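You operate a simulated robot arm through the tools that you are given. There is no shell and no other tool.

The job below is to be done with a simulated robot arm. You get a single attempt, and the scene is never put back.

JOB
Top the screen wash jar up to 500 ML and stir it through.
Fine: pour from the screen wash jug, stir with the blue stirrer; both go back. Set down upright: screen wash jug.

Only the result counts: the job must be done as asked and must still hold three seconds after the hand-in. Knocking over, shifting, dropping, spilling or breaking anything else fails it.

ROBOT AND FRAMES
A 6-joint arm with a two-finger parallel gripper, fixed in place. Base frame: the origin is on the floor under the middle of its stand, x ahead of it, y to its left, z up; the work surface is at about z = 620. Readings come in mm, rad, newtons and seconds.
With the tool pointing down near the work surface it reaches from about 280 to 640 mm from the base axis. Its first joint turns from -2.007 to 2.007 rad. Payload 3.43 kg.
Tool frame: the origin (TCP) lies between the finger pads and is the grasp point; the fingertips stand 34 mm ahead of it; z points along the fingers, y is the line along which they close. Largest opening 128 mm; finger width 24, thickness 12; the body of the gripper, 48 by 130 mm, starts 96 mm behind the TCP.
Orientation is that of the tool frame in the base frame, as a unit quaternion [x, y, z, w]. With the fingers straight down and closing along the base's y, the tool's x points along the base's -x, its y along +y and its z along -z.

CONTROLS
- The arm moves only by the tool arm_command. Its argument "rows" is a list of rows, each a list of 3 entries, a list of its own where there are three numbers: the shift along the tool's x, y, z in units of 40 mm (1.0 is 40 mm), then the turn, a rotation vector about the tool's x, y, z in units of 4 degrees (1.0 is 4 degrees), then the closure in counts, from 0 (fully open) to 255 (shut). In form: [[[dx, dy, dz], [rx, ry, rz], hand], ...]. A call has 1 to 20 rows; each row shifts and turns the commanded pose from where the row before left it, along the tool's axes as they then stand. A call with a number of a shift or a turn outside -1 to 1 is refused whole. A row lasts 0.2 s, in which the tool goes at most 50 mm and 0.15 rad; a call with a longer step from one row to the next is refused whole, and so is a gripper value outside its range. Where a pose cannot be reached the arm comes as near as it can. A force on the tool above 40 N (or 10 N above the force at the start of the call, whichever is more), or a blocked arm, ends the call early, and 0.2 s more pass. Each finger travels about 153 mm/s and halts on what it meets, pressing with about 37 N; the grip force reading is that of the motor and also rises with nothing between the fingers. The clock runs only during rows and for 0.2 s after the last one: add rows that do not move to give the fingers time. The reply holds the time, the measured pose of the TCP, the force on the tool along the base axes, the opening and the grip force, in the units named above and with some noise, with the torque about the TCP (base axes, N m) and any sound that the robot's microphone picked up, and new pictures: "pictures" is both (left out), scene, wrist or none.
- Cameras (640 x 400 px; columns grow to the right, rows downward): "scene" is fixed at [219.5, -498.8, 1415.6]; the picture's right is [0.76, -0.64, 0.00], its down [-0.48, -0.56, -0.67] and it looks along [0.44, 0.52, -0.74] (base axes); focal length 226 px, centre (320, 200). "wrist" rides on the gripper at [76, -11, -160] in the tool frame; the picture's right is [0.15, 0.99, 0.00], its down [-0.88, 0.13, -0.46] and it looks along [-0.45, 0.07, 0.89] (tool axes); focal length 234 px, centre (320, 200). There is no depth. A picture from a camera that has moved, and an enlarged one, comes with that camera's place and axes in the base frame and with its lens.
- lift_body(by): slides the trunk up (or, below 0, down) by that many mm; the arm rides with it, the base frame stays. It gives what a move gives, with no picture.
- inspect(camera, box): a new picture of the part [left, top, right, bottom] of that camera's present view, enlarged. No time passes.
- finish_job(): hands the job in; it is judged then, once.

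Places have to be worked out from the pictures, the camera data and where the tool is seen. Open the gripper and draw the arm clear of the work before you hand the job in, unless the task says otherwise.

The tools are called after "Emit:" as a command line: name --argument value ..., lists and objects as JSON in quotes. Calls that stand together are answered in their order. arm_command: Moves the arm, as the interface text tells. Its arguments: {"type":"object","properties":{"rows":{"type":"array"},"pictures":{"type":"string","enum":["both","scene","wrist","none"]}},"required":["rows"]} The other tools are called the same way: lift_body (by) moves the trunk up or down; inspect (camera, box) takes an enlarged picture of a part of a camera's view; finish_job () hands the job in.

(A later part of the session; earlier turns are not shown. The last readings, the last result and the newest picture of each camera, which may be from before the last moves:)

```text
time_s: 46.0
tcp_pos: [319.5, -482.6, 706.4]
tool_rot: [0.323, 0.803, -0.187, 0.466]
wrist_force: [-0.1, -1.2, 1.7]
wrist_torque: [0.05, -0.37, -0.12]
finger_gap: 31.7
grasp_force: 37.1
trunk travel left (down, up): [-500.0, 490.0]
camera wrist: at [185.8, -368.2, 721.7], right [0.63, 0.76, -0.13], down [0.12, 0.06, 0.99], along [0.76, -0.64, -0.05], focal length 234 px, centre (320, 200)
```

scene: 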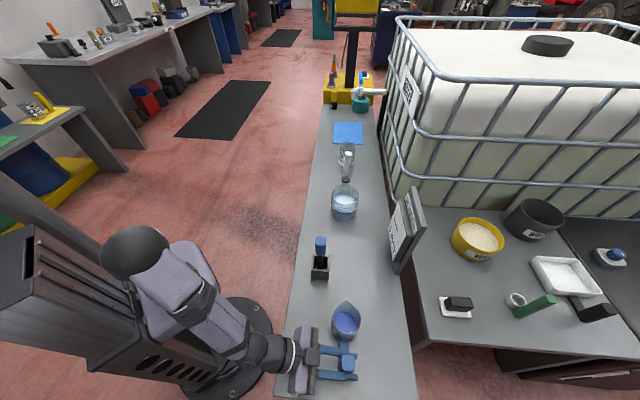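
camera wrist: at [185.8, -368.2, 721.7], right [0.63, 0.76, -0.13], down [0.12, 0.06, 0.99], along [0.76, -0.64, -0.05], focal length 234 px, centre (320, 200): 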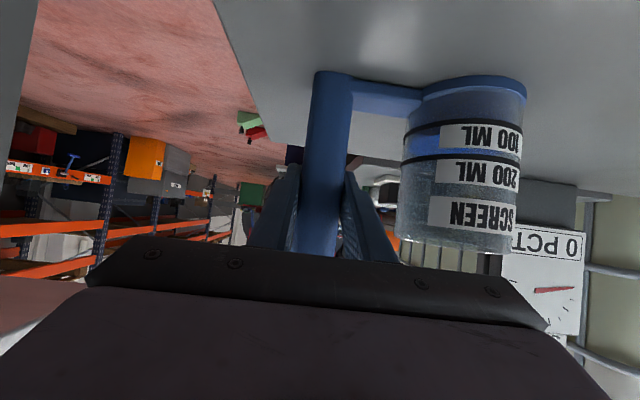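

The force went from −4.5 N through zero: the jug is standing on the bench. I open the fingers gently to ~58 mm.

Emit:
arm_command --rows '[[[0, 0, 0], [0, 0, 0], 195], [[0, 0, 0], [0, 0, 0], 180], [[0, 0, 0], [0, 0, 0], 160], [[0, 0, 0], [0, 0, 0], 138], [[0, 0, 0], [0, 0, 0], 138]]'

Emit:
inspect --camera "scene" --box '[280, 280, 400, 400]'

```text
time_s: 47.2
tcp_pos: [319.4, -482.1, 706.2]
tool_rot: [0.323, 0.803, -0.187, 0.464]
wrist_force: [-0.3, 0.4, 0.4]
wrist_torque: [0.0, -0.02, 0.02]
finger_gap: 58.6
grasp_force: 0.0
trunk travel left (down, up): [-500.0, 490.0]
camera wrist: at [185.7, -367.9, 721.3], right [0.63, 0.76, -0.13], down [0.12, 0.06, 0.99], along [0.76, -0.64, -0.05], focal length 234 px, centre (320, 200)
```

scene: 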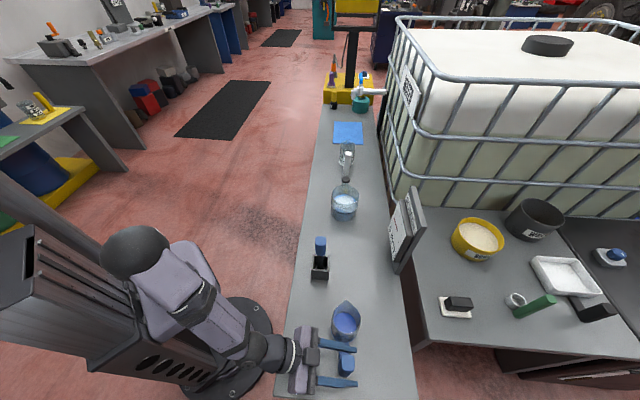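
wrist: 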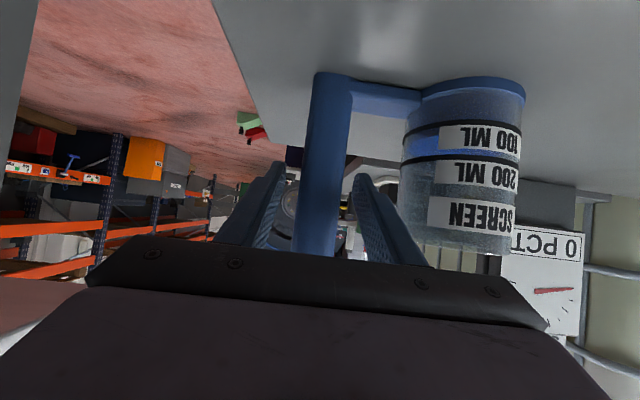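

```text
3.33 times, centred on (340, 340) of scene
camera zoom: at [219.5, -498.8, 1415.6], right [0.76, -0.64, 0.0], down [-0.48, -0.56, -0.67], along [0.44, 0.52, -0.74], focal length 753 px, centre (253, -267)
```

zoom: 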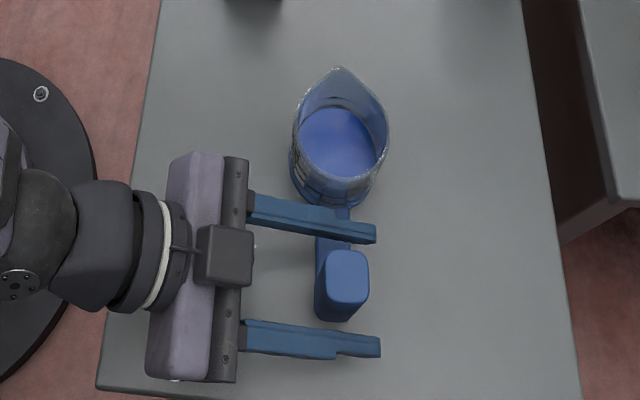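

The jug is released, standing upright within ~3 mm of its original spot. I lift the open fingers straight up off the handle.

Emit:
arm_command --rows '[[[-0.35, 0, -0.201], [0, 0, 0], 138], [[-0.65, 0, -0.374], [0, 0, 0], 138], [[-0.65, 0, -0.374], [0, 0, 0], 138], [[-0.65, 0, -0.374], [0, 0, 0], 138], [[-0.65, 0, -0.374], [0, 0, 0], 138], [[-0.65, 0, -0.374], [0, 0, 0], 138], [[-0.65, 0, -0.374], [0, 0, 0], 138]]'

Emit:
inspect --camera "scene" --box '[280, 220, 400, 400]'

Emit:
inspect --camera "scene" --box '[300, 225, 350, 285]'

```text
time_s: 48.8
tcp_pos: [320.3, -481.0, 902.3]
tool_rot: [0.324, 0.803, -0.188, 0.464]
wrist_force: [-0.1, 0.2, -0.8]
wrist_torque: [0.02, -0.01, 0.03]
finger_gap: 58.6
grasp_force: 0.0
trunk travel left (down, up): [-500.0, 490.0]
camera wrist: at [185.5, -366.3, 916.8], right [0.63, 0.76, -0.13], down [0.12, 0.06, 0.99], along [0.76, -0.64, -0.05], focal length 234 px, centre (320, 200)
```

scene: 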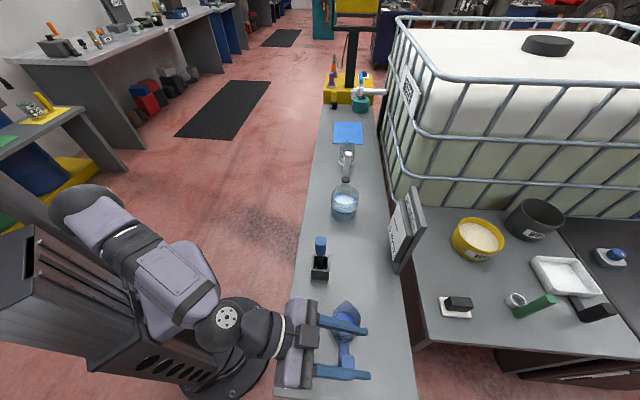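
wrist: 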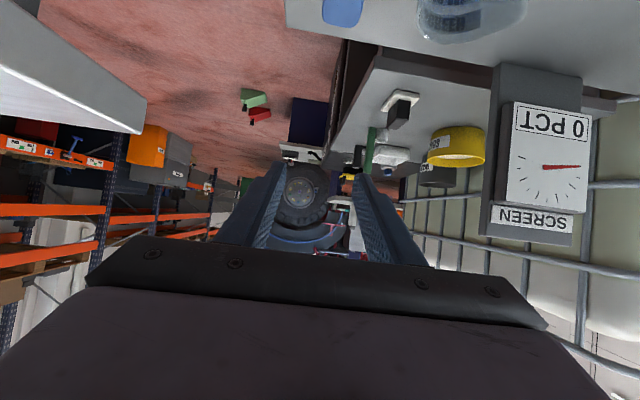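

```text
2.22 times, centred on (340, 310) of scene
camera zoom: at [219.5, -498.8, 1415.6], right [0.76, -0.64, 0.0], down [-0.48, -0.56, -0.67], along [0.44, 0.52, -0.74], focal length 502 px, centre (276, -44)
```

zoom: 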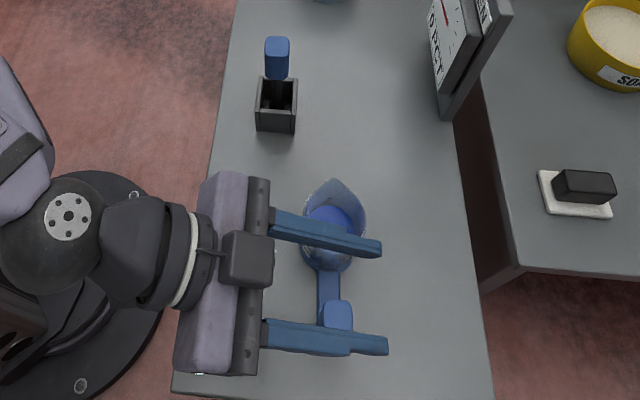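

```text
6.67 times, centred on (325, 255) of scene
camera zoom: at [219.5, -498.8, 1415.6], right [0.76, -0.64, 0.0], down [-0.48, -0.56, -0.67], along [0.44, 0.52, -0.74], focal length 1505 px, centre (287, -167)
```

zoom: 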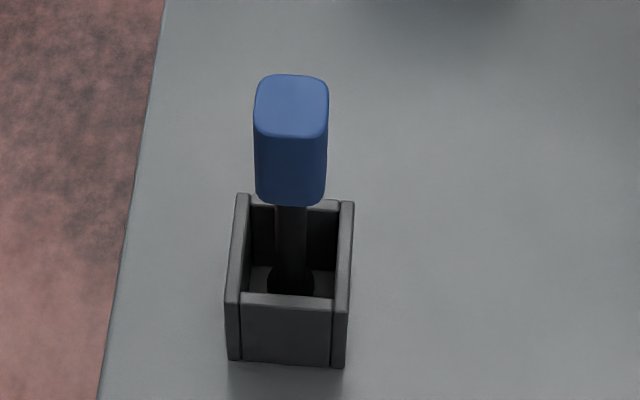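

The jug stands free. The stirrer's blue handle is about 33 mm square, centred near (462, -217), z 772–830, faces aligned with my closing direction. I move over it at z ~902 keeping the same tool orientation.

Emit:
arm_command --rows '[[[0.0905, 0.6555, -0.16], [0, 0, 0], 138], [[0.0905, 0.6555, -0.16], [0, 0, 0], 138], [[0.0905, 0.6555, -0.16], [0, 0, 0], 138], [[0.0905, 0.6555, -0.16], [0, 0, 0], 138], [[0.0905, 0.6555, -0.16], [0, 0, 0], 138], [[0.0905, 0.6555, -0.16], [0, 0, 0], 138], [[0.0905, 0.6555, -0.16], [0, 0, 0], 138], [[0.0905, 0.6555, -0.16], [0, 0, 0], 138], [[0.0905, 0.6555, -0.16], [0, 0, 0], 138], [[0.0905, 0.6555, -0.16], [0, 0, 0], 138], [[0.0905, 0.6555, -0.16], [0, 0, 0], 138], [[0, 0, 0], [0, 0, 0], 138]]'

Emit:
inspect --camera "scene" --box '[270, 200, 390, 300]'

Emit:
inspect --camera "wrist" --box '[220, 0, 460, 200]'

```text
time_s: 51.4
tcp_pos: [461.9, -217.2, 903.1]
tool_rot: [0.323, 0.803, -0.188, 0.464]
wrist_force: [-0.3, -0.3, -0.7]
wrist_torque: [-0.01, 0.0, 0.0]
finger_gap: 58.5
grasp_force: 0.0
trunk travel left (down, up): [-500.0, 490.0]
camera wrist: at [326.9, -103.4, 918.5], right [0.63, 0.76, -0.13], down [0.12, 0.06, 0.99], along [0.76, -0.64, -0.05], focal length 234 px, centre (320, 200)
```

scene: 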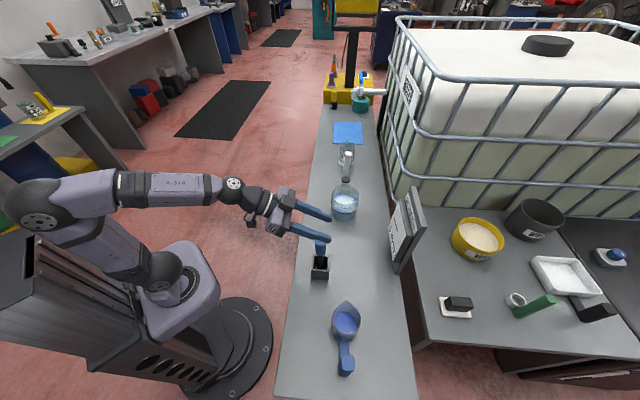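
wrist: 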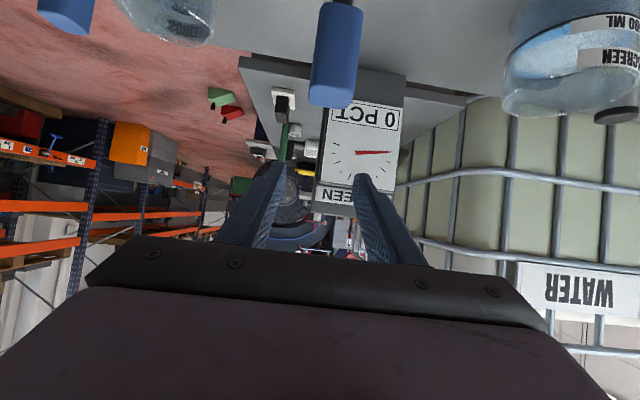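

```text
4.00 times, centred on (330, 250) of scene
camera zoom: at [219.5, -498.8, 1415.6], right [0.76, -0.64, 0.0], down [-0.48, -0.56, -0.67], along [0.44, 0.52, -0.74], focal length 903 px, centre (280, 0)
```

zoom: 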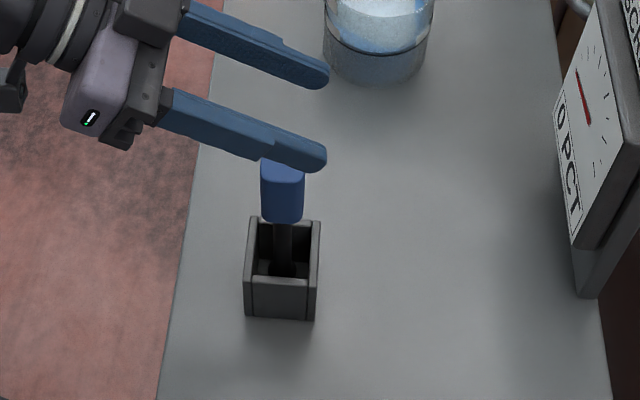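

```text
2.00 times, centred on (340, 100) of wrist
camera zoom: at [326.9, -103.4, 918.5], right [0.63, 0.76, -0.13], down [0.12, 0.06, 0.99], along [0.76, -0.64, -0.05], focal length 468 px, centre (280, 400)
```

zoom: 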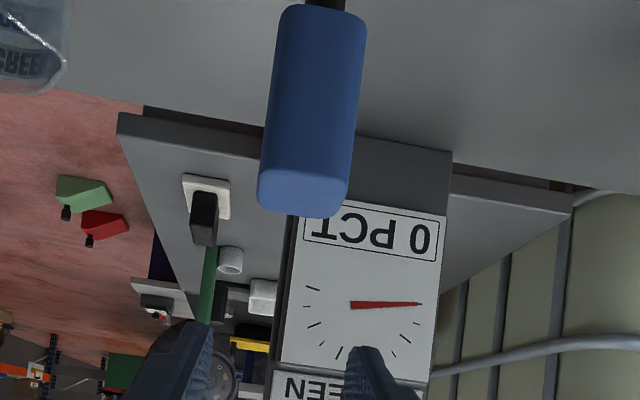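

The TCP is centred over the stirrer handle. I descend the first 60 mm, so the tips straddle the handle top, and check.

Emit:
arm_command --rows '[[[0.4335, -0.02, 0.249], [0, 0, 0], 138], [[0.4335, -0.02, 0.249], [0, 0, 0], 138], [[0.4335, 0, 0.249], [0, 0, 0], 138], [[0, 0, 0], [0, 0, 0], 138]]'

Emit:
inspect --camera "scene" --box '[270, 200, 390, 300]'

Emit:
inspect --camera "wrist" --box '[220, 0, 460, 240]'

```text
time_s: 52.4
tcp_pos: [460.4, -218.1, 841.9]
tool_rot: [0.322, 0.803, -0.187, 0.464]
wrist_force: [-0.2, -0.6, 0.0]
wrist_torque: [0.04, 0.01, 0.03]
finger_gap: 58.8
grasp_force: 0.1
trunk travel left (down, up): [-500.0, 490.0]
camera wrist: at [326.4, -104.2, 857.3], right [0.63, 0.76, -0.13], down [0.12, 0.06, 0.99], along [0.76, -0.64, -0.05], focal length 234 px, centre (320, 200)
```

scene: 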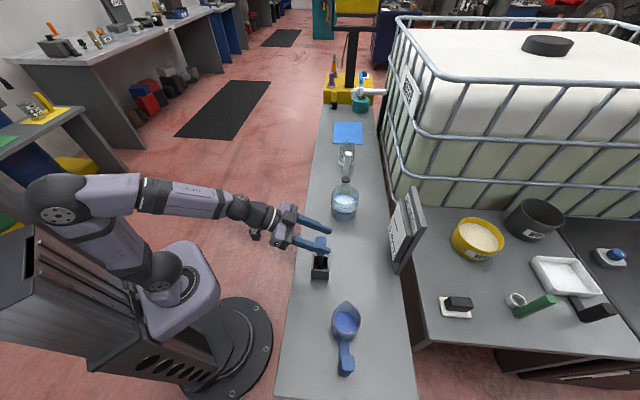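
wrist: 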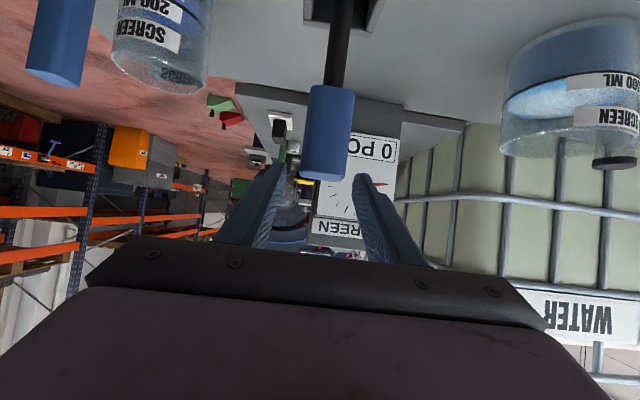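

```text
4.00 times, centred on (330, 250) of scene
camera zoom: at [219.5, -498.8, 1415.6], right [0.76, -0.64, 0.0], down [-0.48, -0.56, -0.67], along [0.44, 0.52, -0.74], focal length 903 px, centre (280, 0)
```

zoom: 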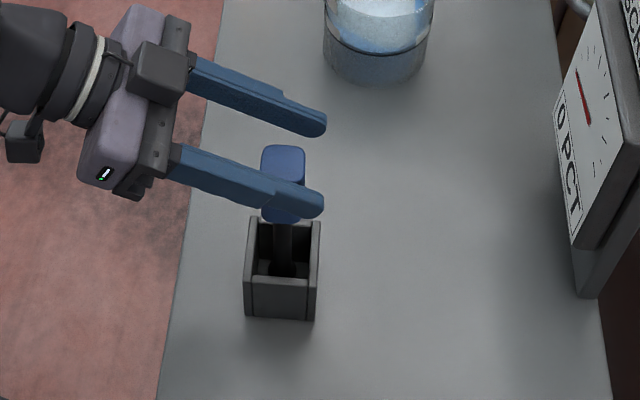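

```text
1.67 times, centred on (340, 120) of wrist
camera zoom: at [326.4, -104.2, 857.3], right [0.63, 0.76, -0.13], down [0.12, 0.06, 0.99], along [0.76, -0.64, -0.05], focal length 390 px, centre (287, 333)
```

zoom: 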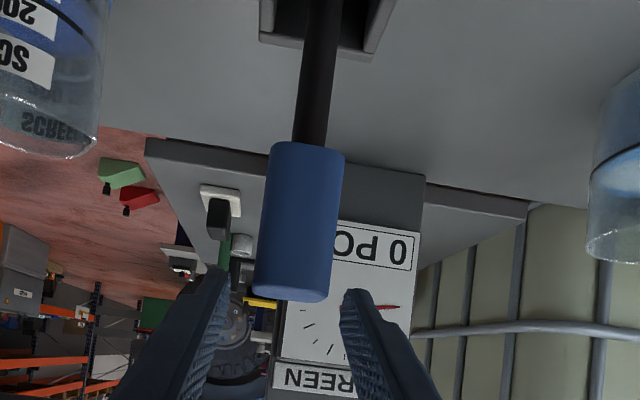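

The handle is centred between the fingers. I descend 40 mm more to grip height and close.

Emit:
arm_command --rows '[[[0.4335, 0, 0.249], [0, 0, 0], 138], [[0.4335, 0, 0.249], [0, 0, 0], 138], [[0, 0, 0], [0, 0, 0], 138], [[0, 0, 0], [0, 0, 0], 170], [[0, 0, 0], [0, 0, 0], 200], [[0, 0, 0], [0, 0, 0], 255], [[0, 0, 0], [0, 0, 0], 255], [[0, 0, 0], [0, 0, 0], 255]]'

Emit:
inspect --camera "scene" --box '[270, 200, 390, 300]'

Emit:
inspect --camera "wrist" --box '[220, 0, 460, 240]'

```text
time_s: 54.2
tcp_pos: [459.9, -219.8, 803.5]
tool_rot: [0.324, 0.802, -0.189, 0.465]
wrist_force: [0.4, -0.5, -0.2]
wrist_torque: [-0.01, -0.01, -0.02]
finger_gap: 33.4
grasp_force: 37.6
trunk travel left (down, up): [-500.0, 490.0]
camera wrist: at [325.5, -105.1, 818.7], right [0.63, 0.76, -0.13], down [0.12, 0.06, 0.99], along [0.76, -0.64, -0.05], focal length 234 px, centre (320, 200)
```

scene: 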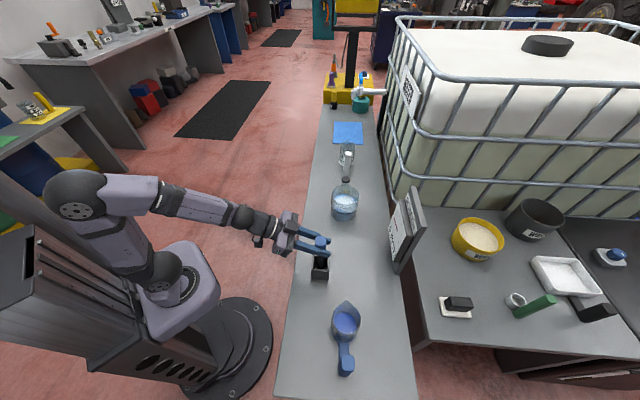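
wrist: 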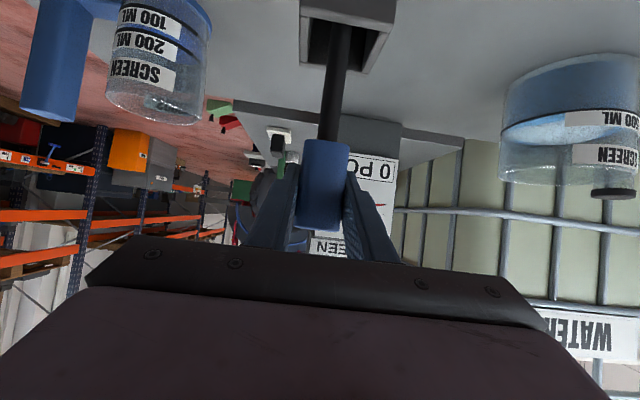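

```text
4.00 times, centred on (330, 250) of scene
camera zoom: at [219.5, -498.8, 1415.6], right [0.76, -0.64, 0.0], down [-0.48, -0.56, -0.67], along [0.44, 0.52, -0.74], focal length 903 px, centre (280, 0)
```

zoom: 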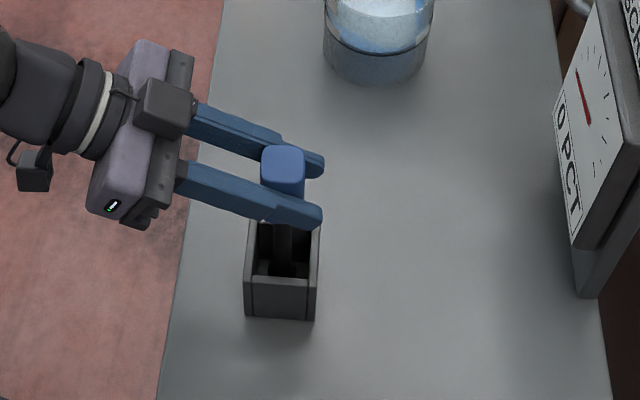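

```text
1.67 times, centred on (340, 120) of wrist
camera zoom: at [325.5, -105.1, 818.7], right [0.63, 0.76, -0.13], down [0.12, 0.06, 0.99], along [0.76, -0.64, -0.05], focal length 390 px, centre (287, 333)
```

zoom: 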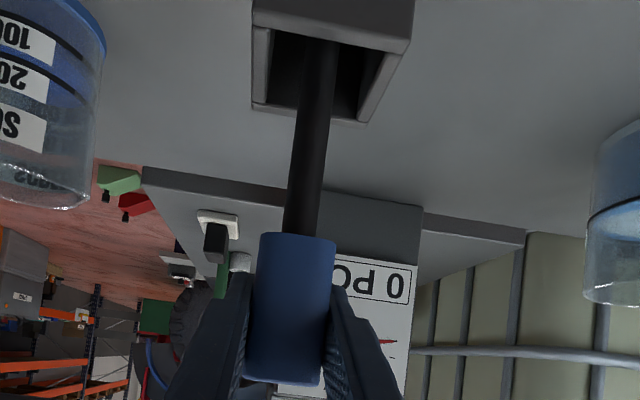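

Handle gripped (gap 33.4 mm, 37 N) at TCP (460, -220, 803.5). I lift straight up slowly by 40 mm first.

Emit:
arm_command --rows '[[[-0.217, 0, -0.1245], [0, 0, 0], 255], [[-0.217, 0, -0.1245], [0, 0, 0], 255], [[-0.217, 0, -0.1245], [0, 0, 0], 255], [[-0.217, 0, -0.1245], [0, 0, 0], 255], [[0, 0, 0], [0, 0, 0], 255]]' --pictures "wrist"

Emit:
inspect --camera "scene" --box '[270, 200, 390, 300]'

```text
time_s: 55.4
tcp_pos: [459.2, -219.2, 843.0]
tool_rot: [0.324, 0.803, -0.188, 0.464]
wrist_force: [0.1, -0.1, -1.0]
wrist_torque: [0.02, 0.05, -0.02]
finger_gap: 33.5
grasp_force: 36.5
trunk travel left (down, up): [-500.0, 490.0]
camera wrist: at [325.5, -105.3, 858.1], right [0.63, 0.76, -0.13], down [0.12, 0.06, 0.99], along [0.76, -0.64, -0.05], focal length 234 px, centre (320, 200)
```

wrist: 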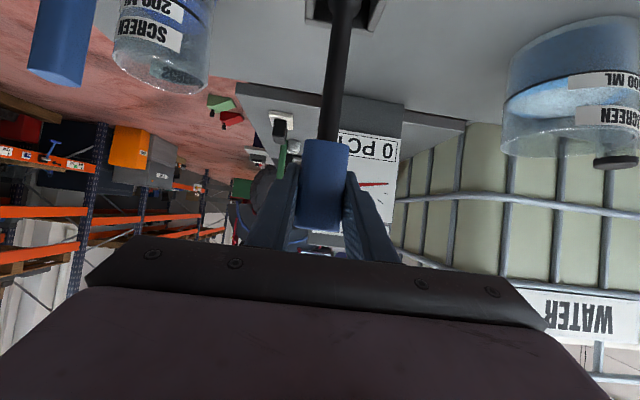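

```text
4.00 times, centred on (330, 250) of scene
camera zoom: at [219.5, -498.8, 1415.6], right [0.76, -0.64, 0.0], down [-0.48, -0.56, -0.67], along [0.44, 0.52, -0.74], focal length 903 px, centre (280, 0)
```

zoom: 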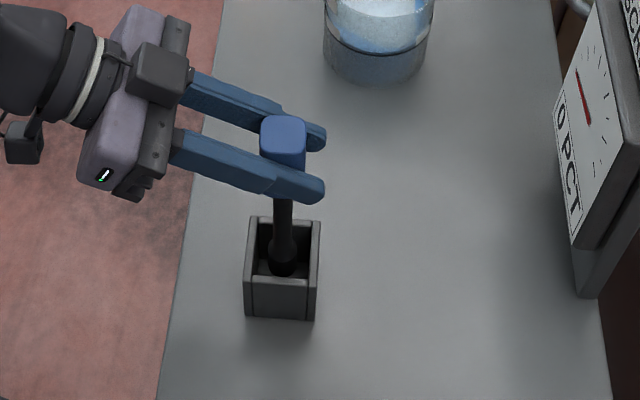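

Lifting cleanly, still vertical. I raise it a further 130 mm so the foot clears everything.

Emit:
arm_command --rows '[[[-0.4, 0, -0.23], [0, 0, 0], 255], [[-0.6, 0, -0.345], [0, 0, 0], 255], [[-0.6, 0, -0.345], [0, 0, 0], 255], [[-0.6, 0, -0.345], [0, 0, 0], 255], [[-0.6, 0, -0.345], [0, 0, 0], 255], [[0, 0, 0], [0, 0, 0], 255]]'

Emit:
inspect --camera "scene" --box '[270, 180, 390, 300]'

Emit:
inspect --camera "wrist" --box '[260, 0, 420, 240]'

```text
time_s: 56.8
tcp_pos: [459.1, -219.4, 975.1]
tool_rot: [0.323, 0.804, -0.187, 0.464]
wrist_force: [0.0, 0.2, -0.4]
wrist_torque: [0.01, 0.0, 0.01]
finger_gap: 33.4
grasp_force: 36.2
trunk travel left (down, up): [-500.0, 490.0]
camera wrist: at [324.5, -105.4, 989.1], right [0.63, 0.76, -0.13], down [0.12, 0.06, 0.99], along [0.76, -0.64, -0.05], focal length 234 px, centre (320, 200)
```

scene: 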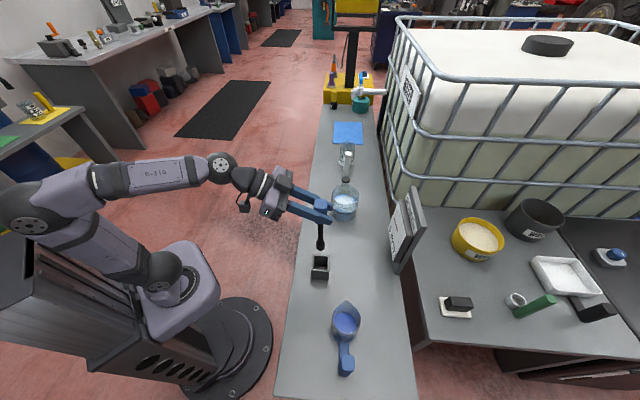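
wrist: 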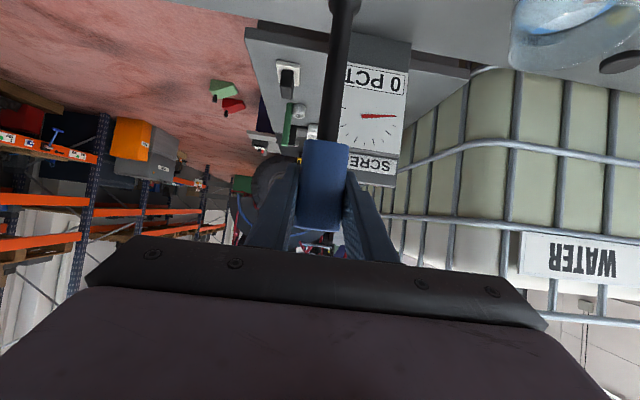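

```text
3.33 times, centred on (330, 240) of scene
camera zoom: at [219.5, -498.8, 1415.6], right [0.76, -0.64, 0.0], down [-0.48, -0.56, -0.67], along [0.44, 0.52, -0.74], focal length 753 px, centre (287, 67)
```

zoom: 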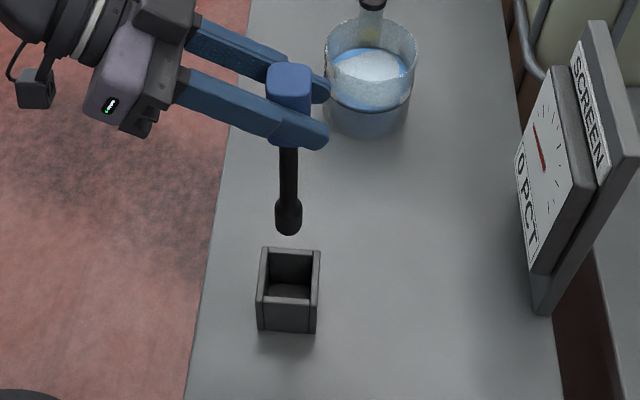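

```text
1.67 times, centred on (340, 120) of wrist
camera zoom: at [324.5, -105.4, 989.1], right [0.63, 0.76, -0.13], down [0.12, 0.06, 0.99], along [0.76, -0.64, -0.05], focal length 390 px, centre (287, 333)
```

zoom: 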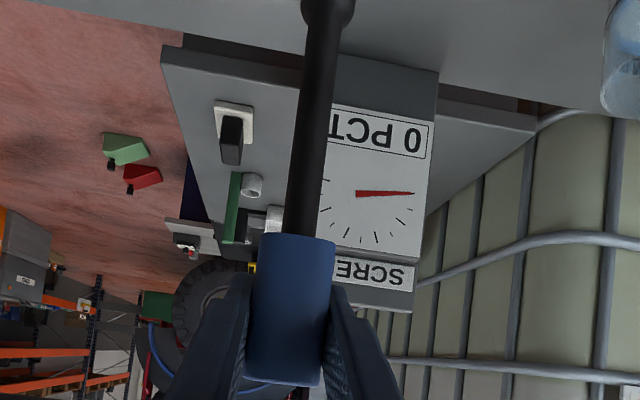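

The stirrer hangs vertical; its foot is about 183 mm below the TCP. I carry it over the jar centre (725, -70) at this height.

Emit:
arm_command --rows '[[[-0.05, 0.33, 0.085], [0, 0, 0], 255], [[-0.101, 0.664, 0.173], [0, 0, 0], 255], [[-0.101, 0.664, 0.173], [0, 0, 0], 255], [[-0.101, 0.664, 0.173], [0, 0, 0], 255], [[-0.101, 0.664, 0.173], [0, 0, 0], 255], [[-0.101, 0.664, 0.173], [0, 0, 0], 255], [[-0.101, 0.664, 0.173], [0, 0, 0], 255], [[-0.101, 0.664, 0.173], [0, 0, 0], 255], [[-0.101, 0.664, 0.173], [0, 0, 0], 255], [[-0.101, 0.664, 0.173], [0, 0, 0], 255], [[-0.101, 0.664, 0.173], [0, 0, 0], 255], [[-0.05, 0.33, 0.085], [0, 0, 0], 255], [[0, 0, 0], [0, 0, 0], 255]]'

Emit:
inspect --camera "scene" --box '[290, 120, 410, 240]'

Emit:
inspect --camera "wrist" --box '[240, 0, 480, 200]'

```text
time_s: 59.6
tcp_pos: [726.2, -68.2, 973.0]
tool_rot: [0.323, 0.803, -0.188, 0.464]
wrist_force: [-0.4, -0.5, -1.7]
wrist_torque: [-0.06, -0.02, 0.02]
finger_gap: 33.3
grasp_force: 37.0
trunk travel left (down, up): [-500.0, 490.0]
camera wrist: at [591.2, 46.1, 988.5], right [0.63, 0.76, -0.13], down [0.12, 0.06, 0.99], along [0.76, -0.64, -0.05], focal length 234 px, centre (320, 200)
```

scene: 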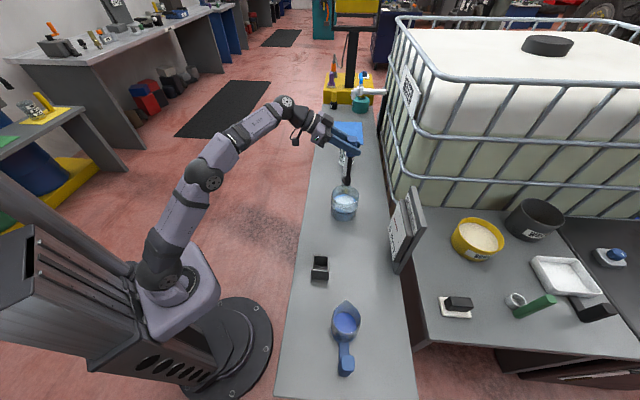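
wrist: 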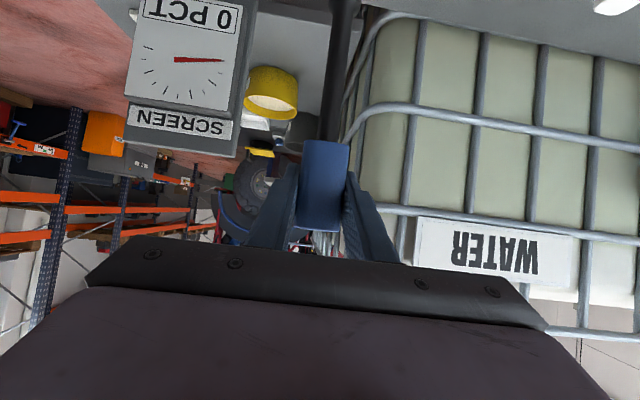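

```text
3.33 times, centred on (350, 180) of scene
camera zoom: at [219.5, -498.8, 1415.6], right [0.76, -0.64, 0.0], down [-0.48, -0.56, -0.67], along [0.44, 0.52, -0.74], focal length 753 px, centre (220, 267)
```

zoom: 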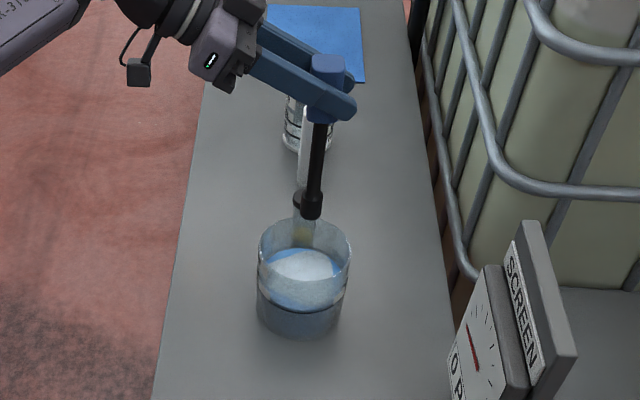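

```text
2.00 times, centred on (360, 100) of wrist
camera zoom: at [591.2, 46.1, 988.5], right [0.63, 0.76, -0.13], down [0.12, 0.06, 0.99], along [0.76, -0.64, -0.05], focal length 468 px, centre (240, 400)
```

zoom: 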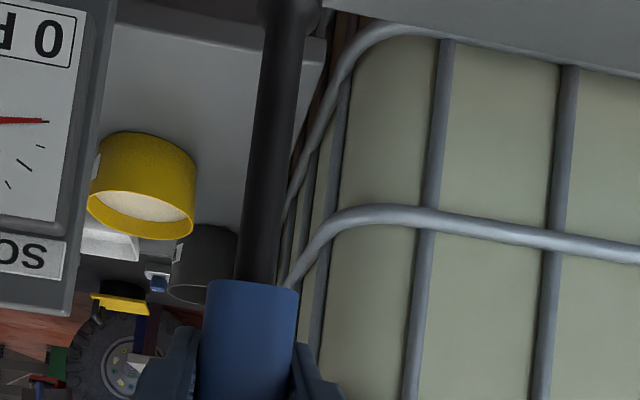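

The foot is over the jar opening within ~4 mm of centre. I make that small correction and descend part way to z ~880, checking that the shaft is inside the rim.

Emit:
arm_command --rows '[[[0.05, 0, -0.087], [0, 0, 0], 255], [[0.5, 0, 0.287], [0, 0, 0], 255], [[0.5, 0, 0.287], [0, 0, 0], 255], [[0.5, 0, 0.287], [0, 0, 0], 255], [[0.5, 0, 0.287], [0, 0, 0], 255], [[0, 0, 0], [0, 0, 0], 255]]' --pictures "none"

Emit:
inspect --camera "scene" --box '[310, 140, 390, 230]'

Emit:
inspect --camera "wrist" --box '[200, 0, 520, 240]'

```text
time_s: 61.0
tcp_pos: [722.7, -66.1, 880.8]
tool_rot: [0.322, 0.803, -0.187, 0.465]
wrist_force: [0.8, -0.2, -0.9]
wrist_torque: [0.0, 0.01, 0.02]
finger_gap: 33.4
grasp_force: 37.1
trunk travel left (down, up): [-500.0, 490.0]
```

```text
4.44 times, centred on (350, 185) of scene
camera zoom: at [219.5, -498.8, 1415.6], right [0.76, -0.64, 0.0], down [-0.48, -0.56, -0.67], along [0.44, 0.52, -0.74], focal length 1003 px, centre (187, 267)
```

zoom: 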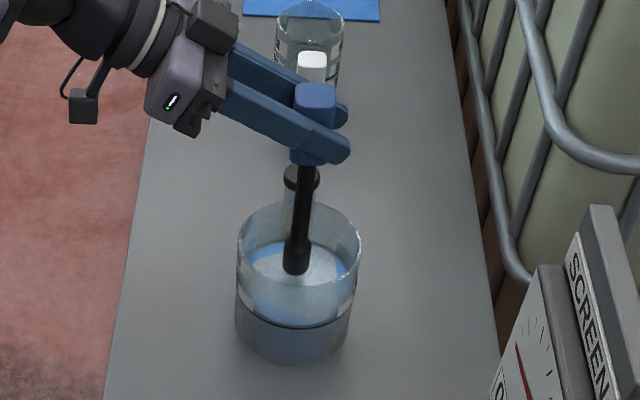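

```text
1.67 times, centred on (360, 120) of wrist
camera zoom: at [588.3, 47.6, 895.4], right [0.63, 0.76, -0.13], down [0.12, 0.06, 0.99], along [0.76, -0.64, -0.05], focal length 390 px, centre (253, 333)
```

zoom: 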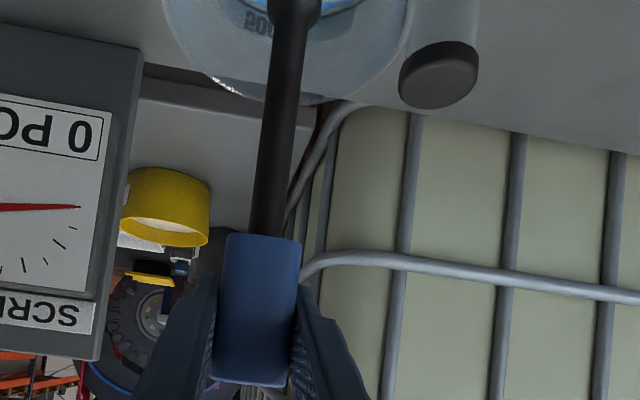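

The shaft is well inside the rim, near the centre. I lower another 58 mm so the foot is deep in the liquid but off the floor.

Emit:
arm_command --rows '[[[0.42, -0.02, 0.241], [0, 0, 0], 255], [[0.42, -0.02, 0.241], [0, 0, 0], 255], [[0.42, 0, 0.241], [0, 0, 0], 255], [[0, 0, 0], [0, 0, 0], 255]]' --pictures "both"

Emit:
inspect --camera "scene" --box '[310, 140, 390, 230]'

```text
time_s: 62.0
tcp_pos: [721.6, -68.0, 821.3]
tool_rot: [0.322, 0.803, -0.187, 0.464]
wrist_force: [-0.4, 0.3, -0.3]
wrist_torque: [0.01, 0.04, -0.01]
finger_gap: 33.1
grasp_force: 36.9
trunk travel left (down, up): [-500.0, 490.0]
camera wrist: at [586.8, 47.6, 836.8], right [0.63, 0.76, -0.13], down [0.12, 0.06, 0.99], along [0.77, -0.64, -0.05], focal length 234 px, centre (320, 200)
```

scene: 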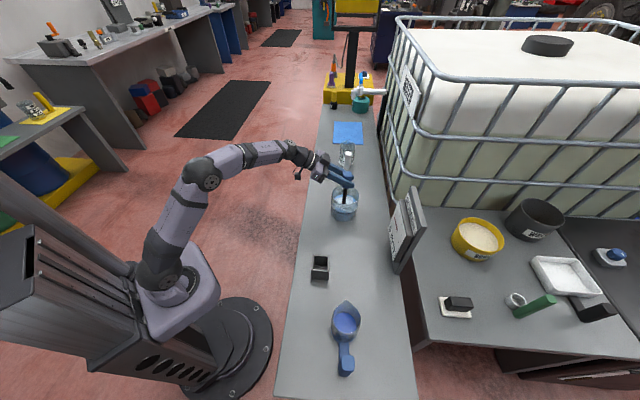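
wrist: 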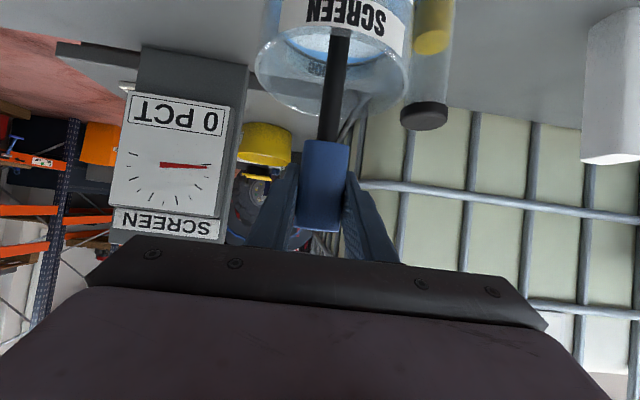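

```text
4.44 times, centred on (350, 185) of scene
camera zoom: at [219.5, -498.8, 1415.6], right [0.76, -0.64, 0.0], down [-0.48, -0.56, -0.67], along [0.44, 0.52, -0.74], focal length 1003 px, centre (187, 267)
```

zoom: 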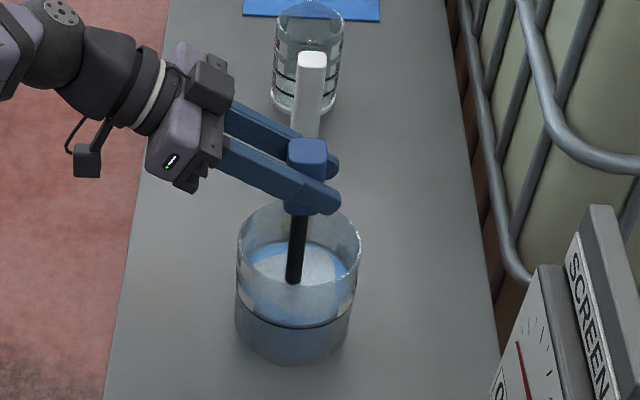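

Stirrer is in the liquid (foot ≈ 638, free of the floor) and the gauge is visible, still 0 PCT. I stir: two circles of 25 mm radius around the jar centre.

Emit:
arm_command --rows '[[[-0.024, 0.324, 0.041], [0, 0, 0], 255], [[-0.024, 0.324, 0.041], [0, 0, 0], 255], [[-0.2201, -0.183, 0.3832], [0, 0, 0], 255], [[-0.0911, -0.442, 0.1587], [0, 0, 0], 255], [[0.0911, -0.442, -0.1587], [0, 0, 0], 255], [[0.2201, -0.183, -0.3832], [0, 0, 0], 255], [[0.2201, 0.183, -0.3832], [0, 0, 0], 255], [[0.0911, 0.442, -0.1587], [0, 0, 0], 255], [[-0.0911, 0.442, 0.1587], [0, 0, 0], 255], [[-0.2201, 0.183, 0.3832], [0, 0, 0], 255], [[-0.2201, -0.183, 0.3832], [0, 0, 0], 255], [[-0.0911, -0.442, 0.1587], [0, 0, 0], 255], [[0.0911, -0.442, -0.1587], [0, 0, 0], 255], [[0.2201, -0.183, -0.3832], [0, 0, 0], 255], [[0.2201, 0.183, -0.3832], [0, 0, 0], 255], [[0.0911, 0.442, -0.1587], [0, 0, 0], 255], [[-0.0911, 0.442, 0.1587], [0, 0, 0], 255], [[-0.2201, 0.183, 0.3832], [0, 0, 0], 255]]'

Emit:
inspect --camera "scene" --box '[310, 140, 420, 260]'

```text
time_s: 65.8
tcp_pos: [743.3, -52.2, 821.5]
tool_rot: [0.324, 0.803, -0.188, 0.463]
wrist_force: [1.2, -0.3, -1.5]
wrist_torque: [0.02, 0.0, 0.02]
finger_gap: 33.1
grasp_force: 37.0
trunk travel left (down, up): [-500.0, 490.0]
camera wrist: at [608.5, 62.1, 836.7], right [0.63, 0.76, -0.13], down [0.12, 0.06, 0.99], along [0.76, -0.64, -0.05], focal length 234 px, centre (320, 200)
```

scene: 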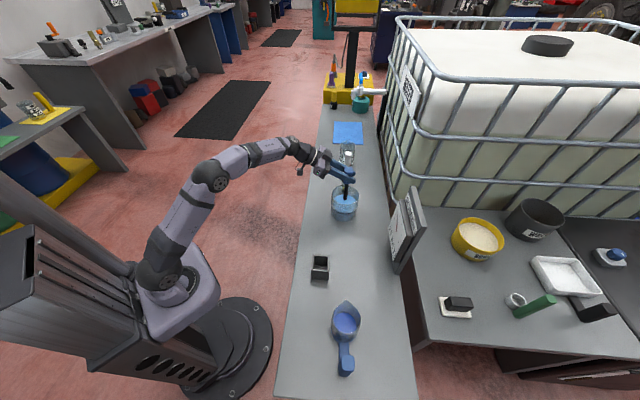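
wrist: 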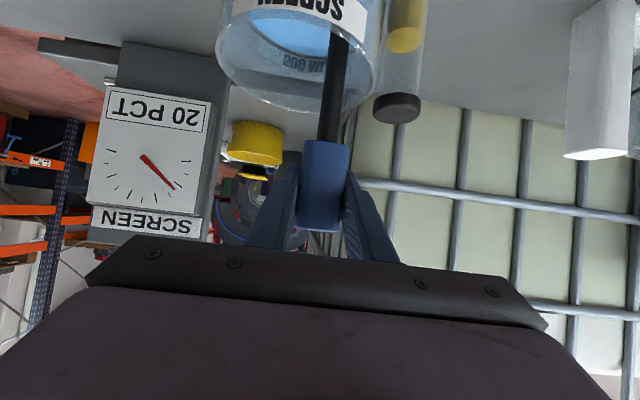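

```text
3.33 times, centred on (365, 200) of scene
camera zoom: at [219.5, -498.8, 1415.6], right [0.76, -0.64, 0.0], down [-0.48, -0.56, -0.67], along [0.44, 0.52, -0.74], focal length 753 px, centre (170, 200)
```

zoom: 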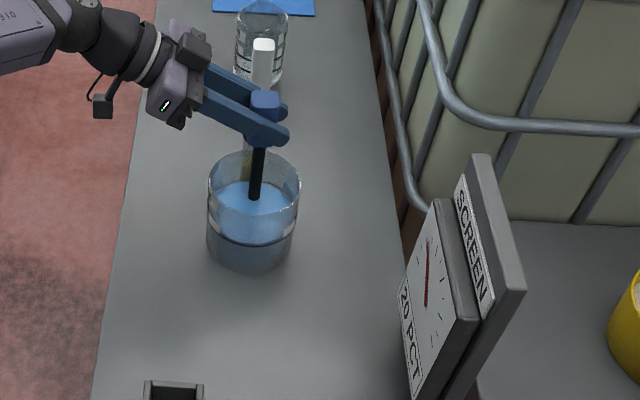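

The gauge moved to 20 PCT and the liquid's colour is evening out. I continue stirring two more circles and watch whether the reading keeps changing.

Emit:
arm_command --rows '[[[-0.2201, -0.183, 0.3832], [0, 0, 0], 255], [[-0.0911, -0.442, 0.1587], [0, 0, 0], 255], [[0.0911, -0.442, -0.1587], [0, 0, 0], 255], [[0.2201, -0.183, -0.3832], [0, 0, 0], 255], [[0.2201, 0.183, -0.3832], [0, 0, 0], 255], [[0.0911, 0.442, -0.1587], [0, 0, 0], 255], [[-0.0911, 0.442, 0.1587], [0, 0, 0], 255], [[-0.2201, 0.183, 0.3832], [0, 0, 0], 255], [[-0.2201, -0.183, 0.3832], [0, 0, 0], 255], [[-0.0911, -0.442, 0.1587], [0, 0, 0], 255], [[0.0911, -0.442, -0.1587], [0, 0, 0], 255], [[0.2201, -0.183, -0.3832], [0, 0, 0], 255], [[0.2201, 0.183, -0.3832], [0, 0, 0], 255], [[0.0911, 0.442, -0.1587], [0, 0, 0], 255], [[-0.0911, 0.442, 0.1587], [0, 0, 0], 255], [[-0.2201, 0.183, 0.3832], [0, 0, 0], 255]]'

Emit:
inspect --camera "wrist" --box '[70, 60, 240, 250]'

Emit:
inspect --camera "scene" --box '[320, 160, 375, 225]'

```text
time_s: 69.2
tcp_pos: [742.8, -50.4, 821.6]
tool_rot: [0.324, 0.803, -0.189, 0.464]
wrist_force: [-0.5, 0.2, -0.8]
wrist_torque: [0.02, 0.01, 0.0]
finger_gap: 33.3
grasp_force: 37.4
trunk travel left (down, up): [-500.0, 490.0]
camera wrist: at [608.9, 63.8, 836.8], right [0.63, 0.76, -0.13], down [0.12, 0.06, 0.99], along [0.76, -0.64, -0.05], focal length 234 px, centre (320, 200)
```

scene: 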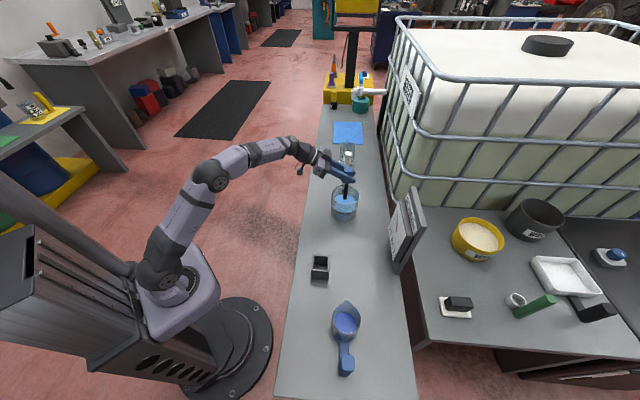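
wrist: 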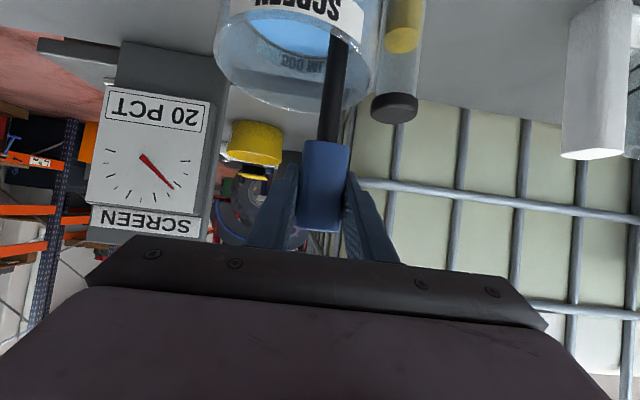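

```text
2.11 times, centred on (155, 155) of wrist
camera zoom: at [608.9, 63.8, 836.8], right [0.63, 0.76, -0.13], down [0.12, 0.06, 0.99], along [0.76, -0.64, -0.05], focal length 493 px, centre (667, 295)
```

zoom: 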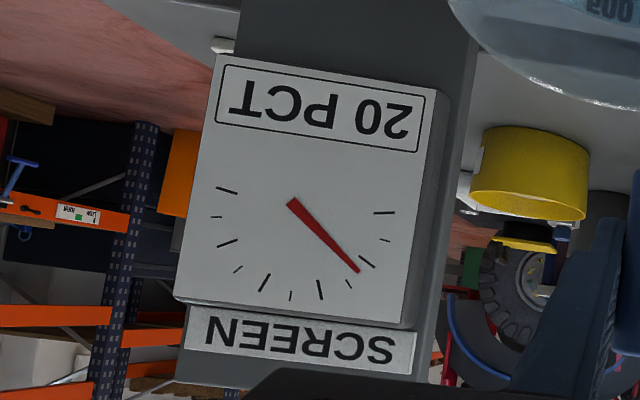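

```text
6.15 times, centred on (348, 192) of scene
camera zoom: at [219.5, -498.8, 1415.6], right [0.76, -0.64, 0.0], down [-0.48, -0.56, -0.67], along [0.44, 0.52, -0.74], focal length 1389 px, centre (151, 246)
```

zoom: 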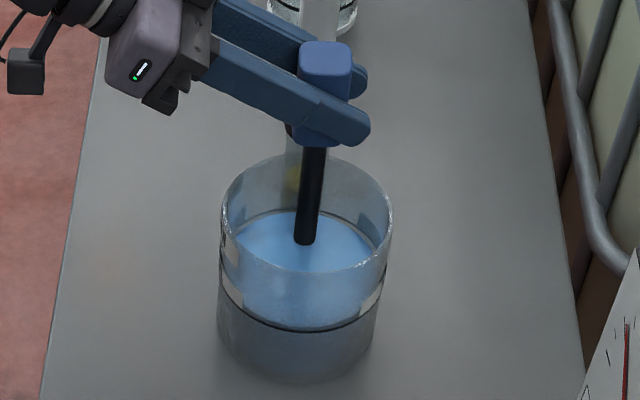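

The reading holds at 20 PCT (needle ≈ 24), i.e. it is the strength of the mix, and the liquid looks uniform. I stir a few more turns in both directions to make sure it is fully through.

Emit:
arm_command --rows '[[[-0.2201, -0.183, 0.3832], [0, 0, 0], 255], [[-0.0911, -0.442, 0.1587], [0, 0, 0], 255], [[0.0911, -0.442, -0.1587], [0, 0, 0], 255], [[0.2201, -0.183, -0.3832], [0, 0, 0], 255], [[0.2201, 0.183, -0.3832], [0, 0, 0], 255], [[0.0911, 0.442, -0.1587], [0, 0, 0], 255], [[-0.0911, 0.442, 0.1587], [0, 0, 0], 255], [[-0.2201, 0.183, 0.3832], [0, 0, 0], 255], [[-0.2201, -0.183, 0.3832], [0, 0, 0], 255], [[-0.0911, -0.442, 0.1587], [0, 0, 0], 255], [[0.0911, -0.442, -0.1587], [0, 0, 0], 255], [[0.2201, -0.183, -0.3832], [0, 0, 0], 255], [[0.2201, 0.183, -0.3832], [0, 0, 0], 255], [[0.0911, 0.442, -0.1587], [0, 0, 0], 255], [[-0.0911, 0.442, 0.1587], [0, 0, 0], 255], [[-0.2201, 0.183, 0.3832], [0, 0, 0], 255]]' --pictures "none"

Emit:
arm_command --rows '[[[0.2201, -0.183, -0.3832], [0, 0, 0], 255], [[0.0911, -0.442, -0.1587], [0, 0, 0], 255], [[-0.0911, -0.442, 0.1587], [0, 0, 0], 255], [[-0.2201, -0.183, 0.3832], [0, 0, 0], 255], [[-0.2201, 0.183, 0.3832], [0, 0, 0], 255], [[-0.0911, 0.442, 0.1587], [0, 0, 0], 255], [[0.0911, 0.442, -0.1587], [0, 0, 0], 255], [[0.2201, 0.183, -0.3832], [0, 0, 0], 255], [[0.2201, -0.183, -0.3832], [0, 0, 0], 255], [[0.0911, -0.442, -0.1587], [0, 0, 0], 255], [[-0.0911, -0.442, 0.1587], [0, 0, 0], 255], [[-0.2201, -0.183, 0.3832], [0, 0, 0], 255], [[-0.2201, 0.183, 0.3832], [0, 0, 0], 255], [[-0.0911, 0.442, 0.1587], [0, 0, 0], 255], [[0.0911, 0.442, -0.1587], [0, 0, 0], 255], [[0.2201, 0.183, -0.3832], [0, 0, 0], 255]]' --pictures "none"

Emit:
inspect --camera "wrist" --box '[70, 60, 240, 250]'

Emit:
inspect --camera "scene" --box '[320, 160, 375, 225]'

```text
time_s: 72.6
tcp_pos: [741.1, -50.7, 822.8]
tool_rot: [0.324, 0.803, -0.188, 0.463]
wrist_force: [0.5, -0.3, 0.0]
wrist_torque: [-0.02, 0.02, -0.03]
finger_gap: 33.3
grasp_force: 37.0
trunk travel left (down, up): [-500.0, 490.0]
```

```text
time_s: 76.0
tcp_pos: [742.7, -53.9, 821.2]
tool_rot: [0.324, 0.803, -0.188, 0.463]
wrist_force: [1.0, -0.3, -0.9]
wrist_torque: [-0.01, 0.02, 0.03]
finger_gap: 33.3
grasp_force: 36.3
trunk travel left (down, up): [-500.0, 490.0]
```

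```text
2.11 times, centred on (155, 155) of wrist
camera zoom: at [608.7, 62.0, 835.8], right [0.63, 0.76, -0.13], down [0.12, 0.06, 0.99], along [0.76, -0.64, -0.05], focal length 493 px, centre (667, 295)
```

zoom: 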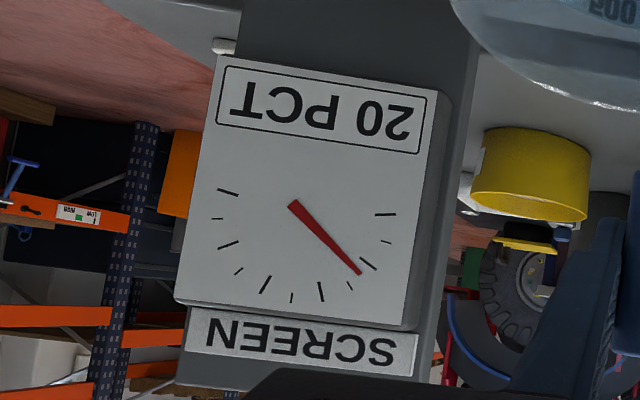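

```text
6.15 times, centred on (348, 192) of scene
camera zoom: at [219.5, -498.8, 1415.6], right [0.76, -0.64, 0.0], down [-0.48, -0.56, -0.67], along [0.44, 0.52, -0.74], focal length 1389 px, centre (151, 246)
```

zoom: 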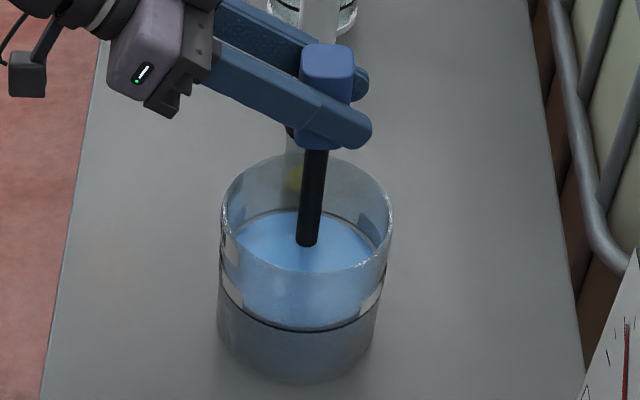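

The reading is stable and the liquid uniformly blue, so it's mixed through. I return to the jar centre and draw the stirrer up out of the liquid, pausing inside the jar to let it drain.

Emit:
arm_command --rows '[[[0, -0.3125, 0], [0, 0, 0], 255], [[0, -0.3125, 0], [0, 0, 0], 255], [[0, 0, 0], [0, 0, 0], 255], [[-0.4335, 0, -0.249], [0, 0, 0], 255], [[-0.4335, 0, -0.249], [0, 0, 0], 255], [[-0.4335, 0, -0.249], [0, 0, 0], 255], [[0, 0, 0], [0, 0, 0], 255], [[0, 0, 0], [0, 0, 0], 255], [[0, 0, 0], [0, 0, 0], 255], [[0, 0, 0], [0, 0, 0], 255], [[0, 0, 0], [0, 0, 0], 255]]' --pictures "none"

Emit:
inspect --camera "scene" --box '[320, 150, 375, 225]'

```text
time_s: 78.4
tcp_pos: [724.9, -71.7, 882.6]
tool_rot: [0.323, 0.803, -0.187, 0.464]
wrist_force: [-0.8, 0.0, -0.4]
wrist_torque: [0.02, 0.02, 0.0]
finger_gap: 33.0
grasp_force: 36.8
trunk travel left (down, up): [-500.0, 490.0]
```

```text
5.33 times, centred on (348, 188) of scene
camera zoom: at [219.5, -498.8, 1415.6], right [0.76, -0.64, 0.0], down [-0.48, -0.56, -0.67], along [0.44, 0.52, -0.74], focal length 1204 px, centre (173, 267)
```

zoom: 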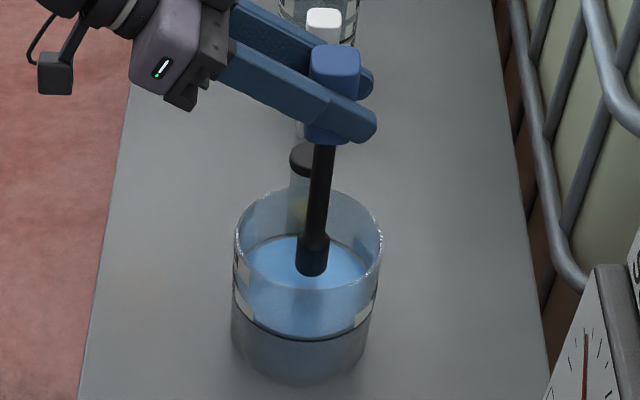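

The foot is out of the liquid and centred. I lift clear to z ~977 and go back above the holder.

Emit:
arm_command --rows '[[[-0.4335, 0, -0.249], [0, 0, 0], 255], [[-0.55, 0, -0.316], [0, 0, 0], 255], [[-0.55, 0, -0.316], [0, 0, 0], 255], [[-0.52, 0, -0.299], [0, 0, 0], 255], [[0, 0, 0], [0, 0, 0], 255]]' --pictures "none"

```text
time_s: 79.6
tcp_pos: [724.8, -70.1, 978.0]
tool_rot: [0.323, 0.803, -0.187, 0.464]
wrist_force: [0.4, 0.0, -1.1]
wrist_torque: [0.0, -0.01, 0.0]
finger_gap: 33.3
grasp_force: 37.5
trunk travel left (down, up): [-500.0, 490.0]
```

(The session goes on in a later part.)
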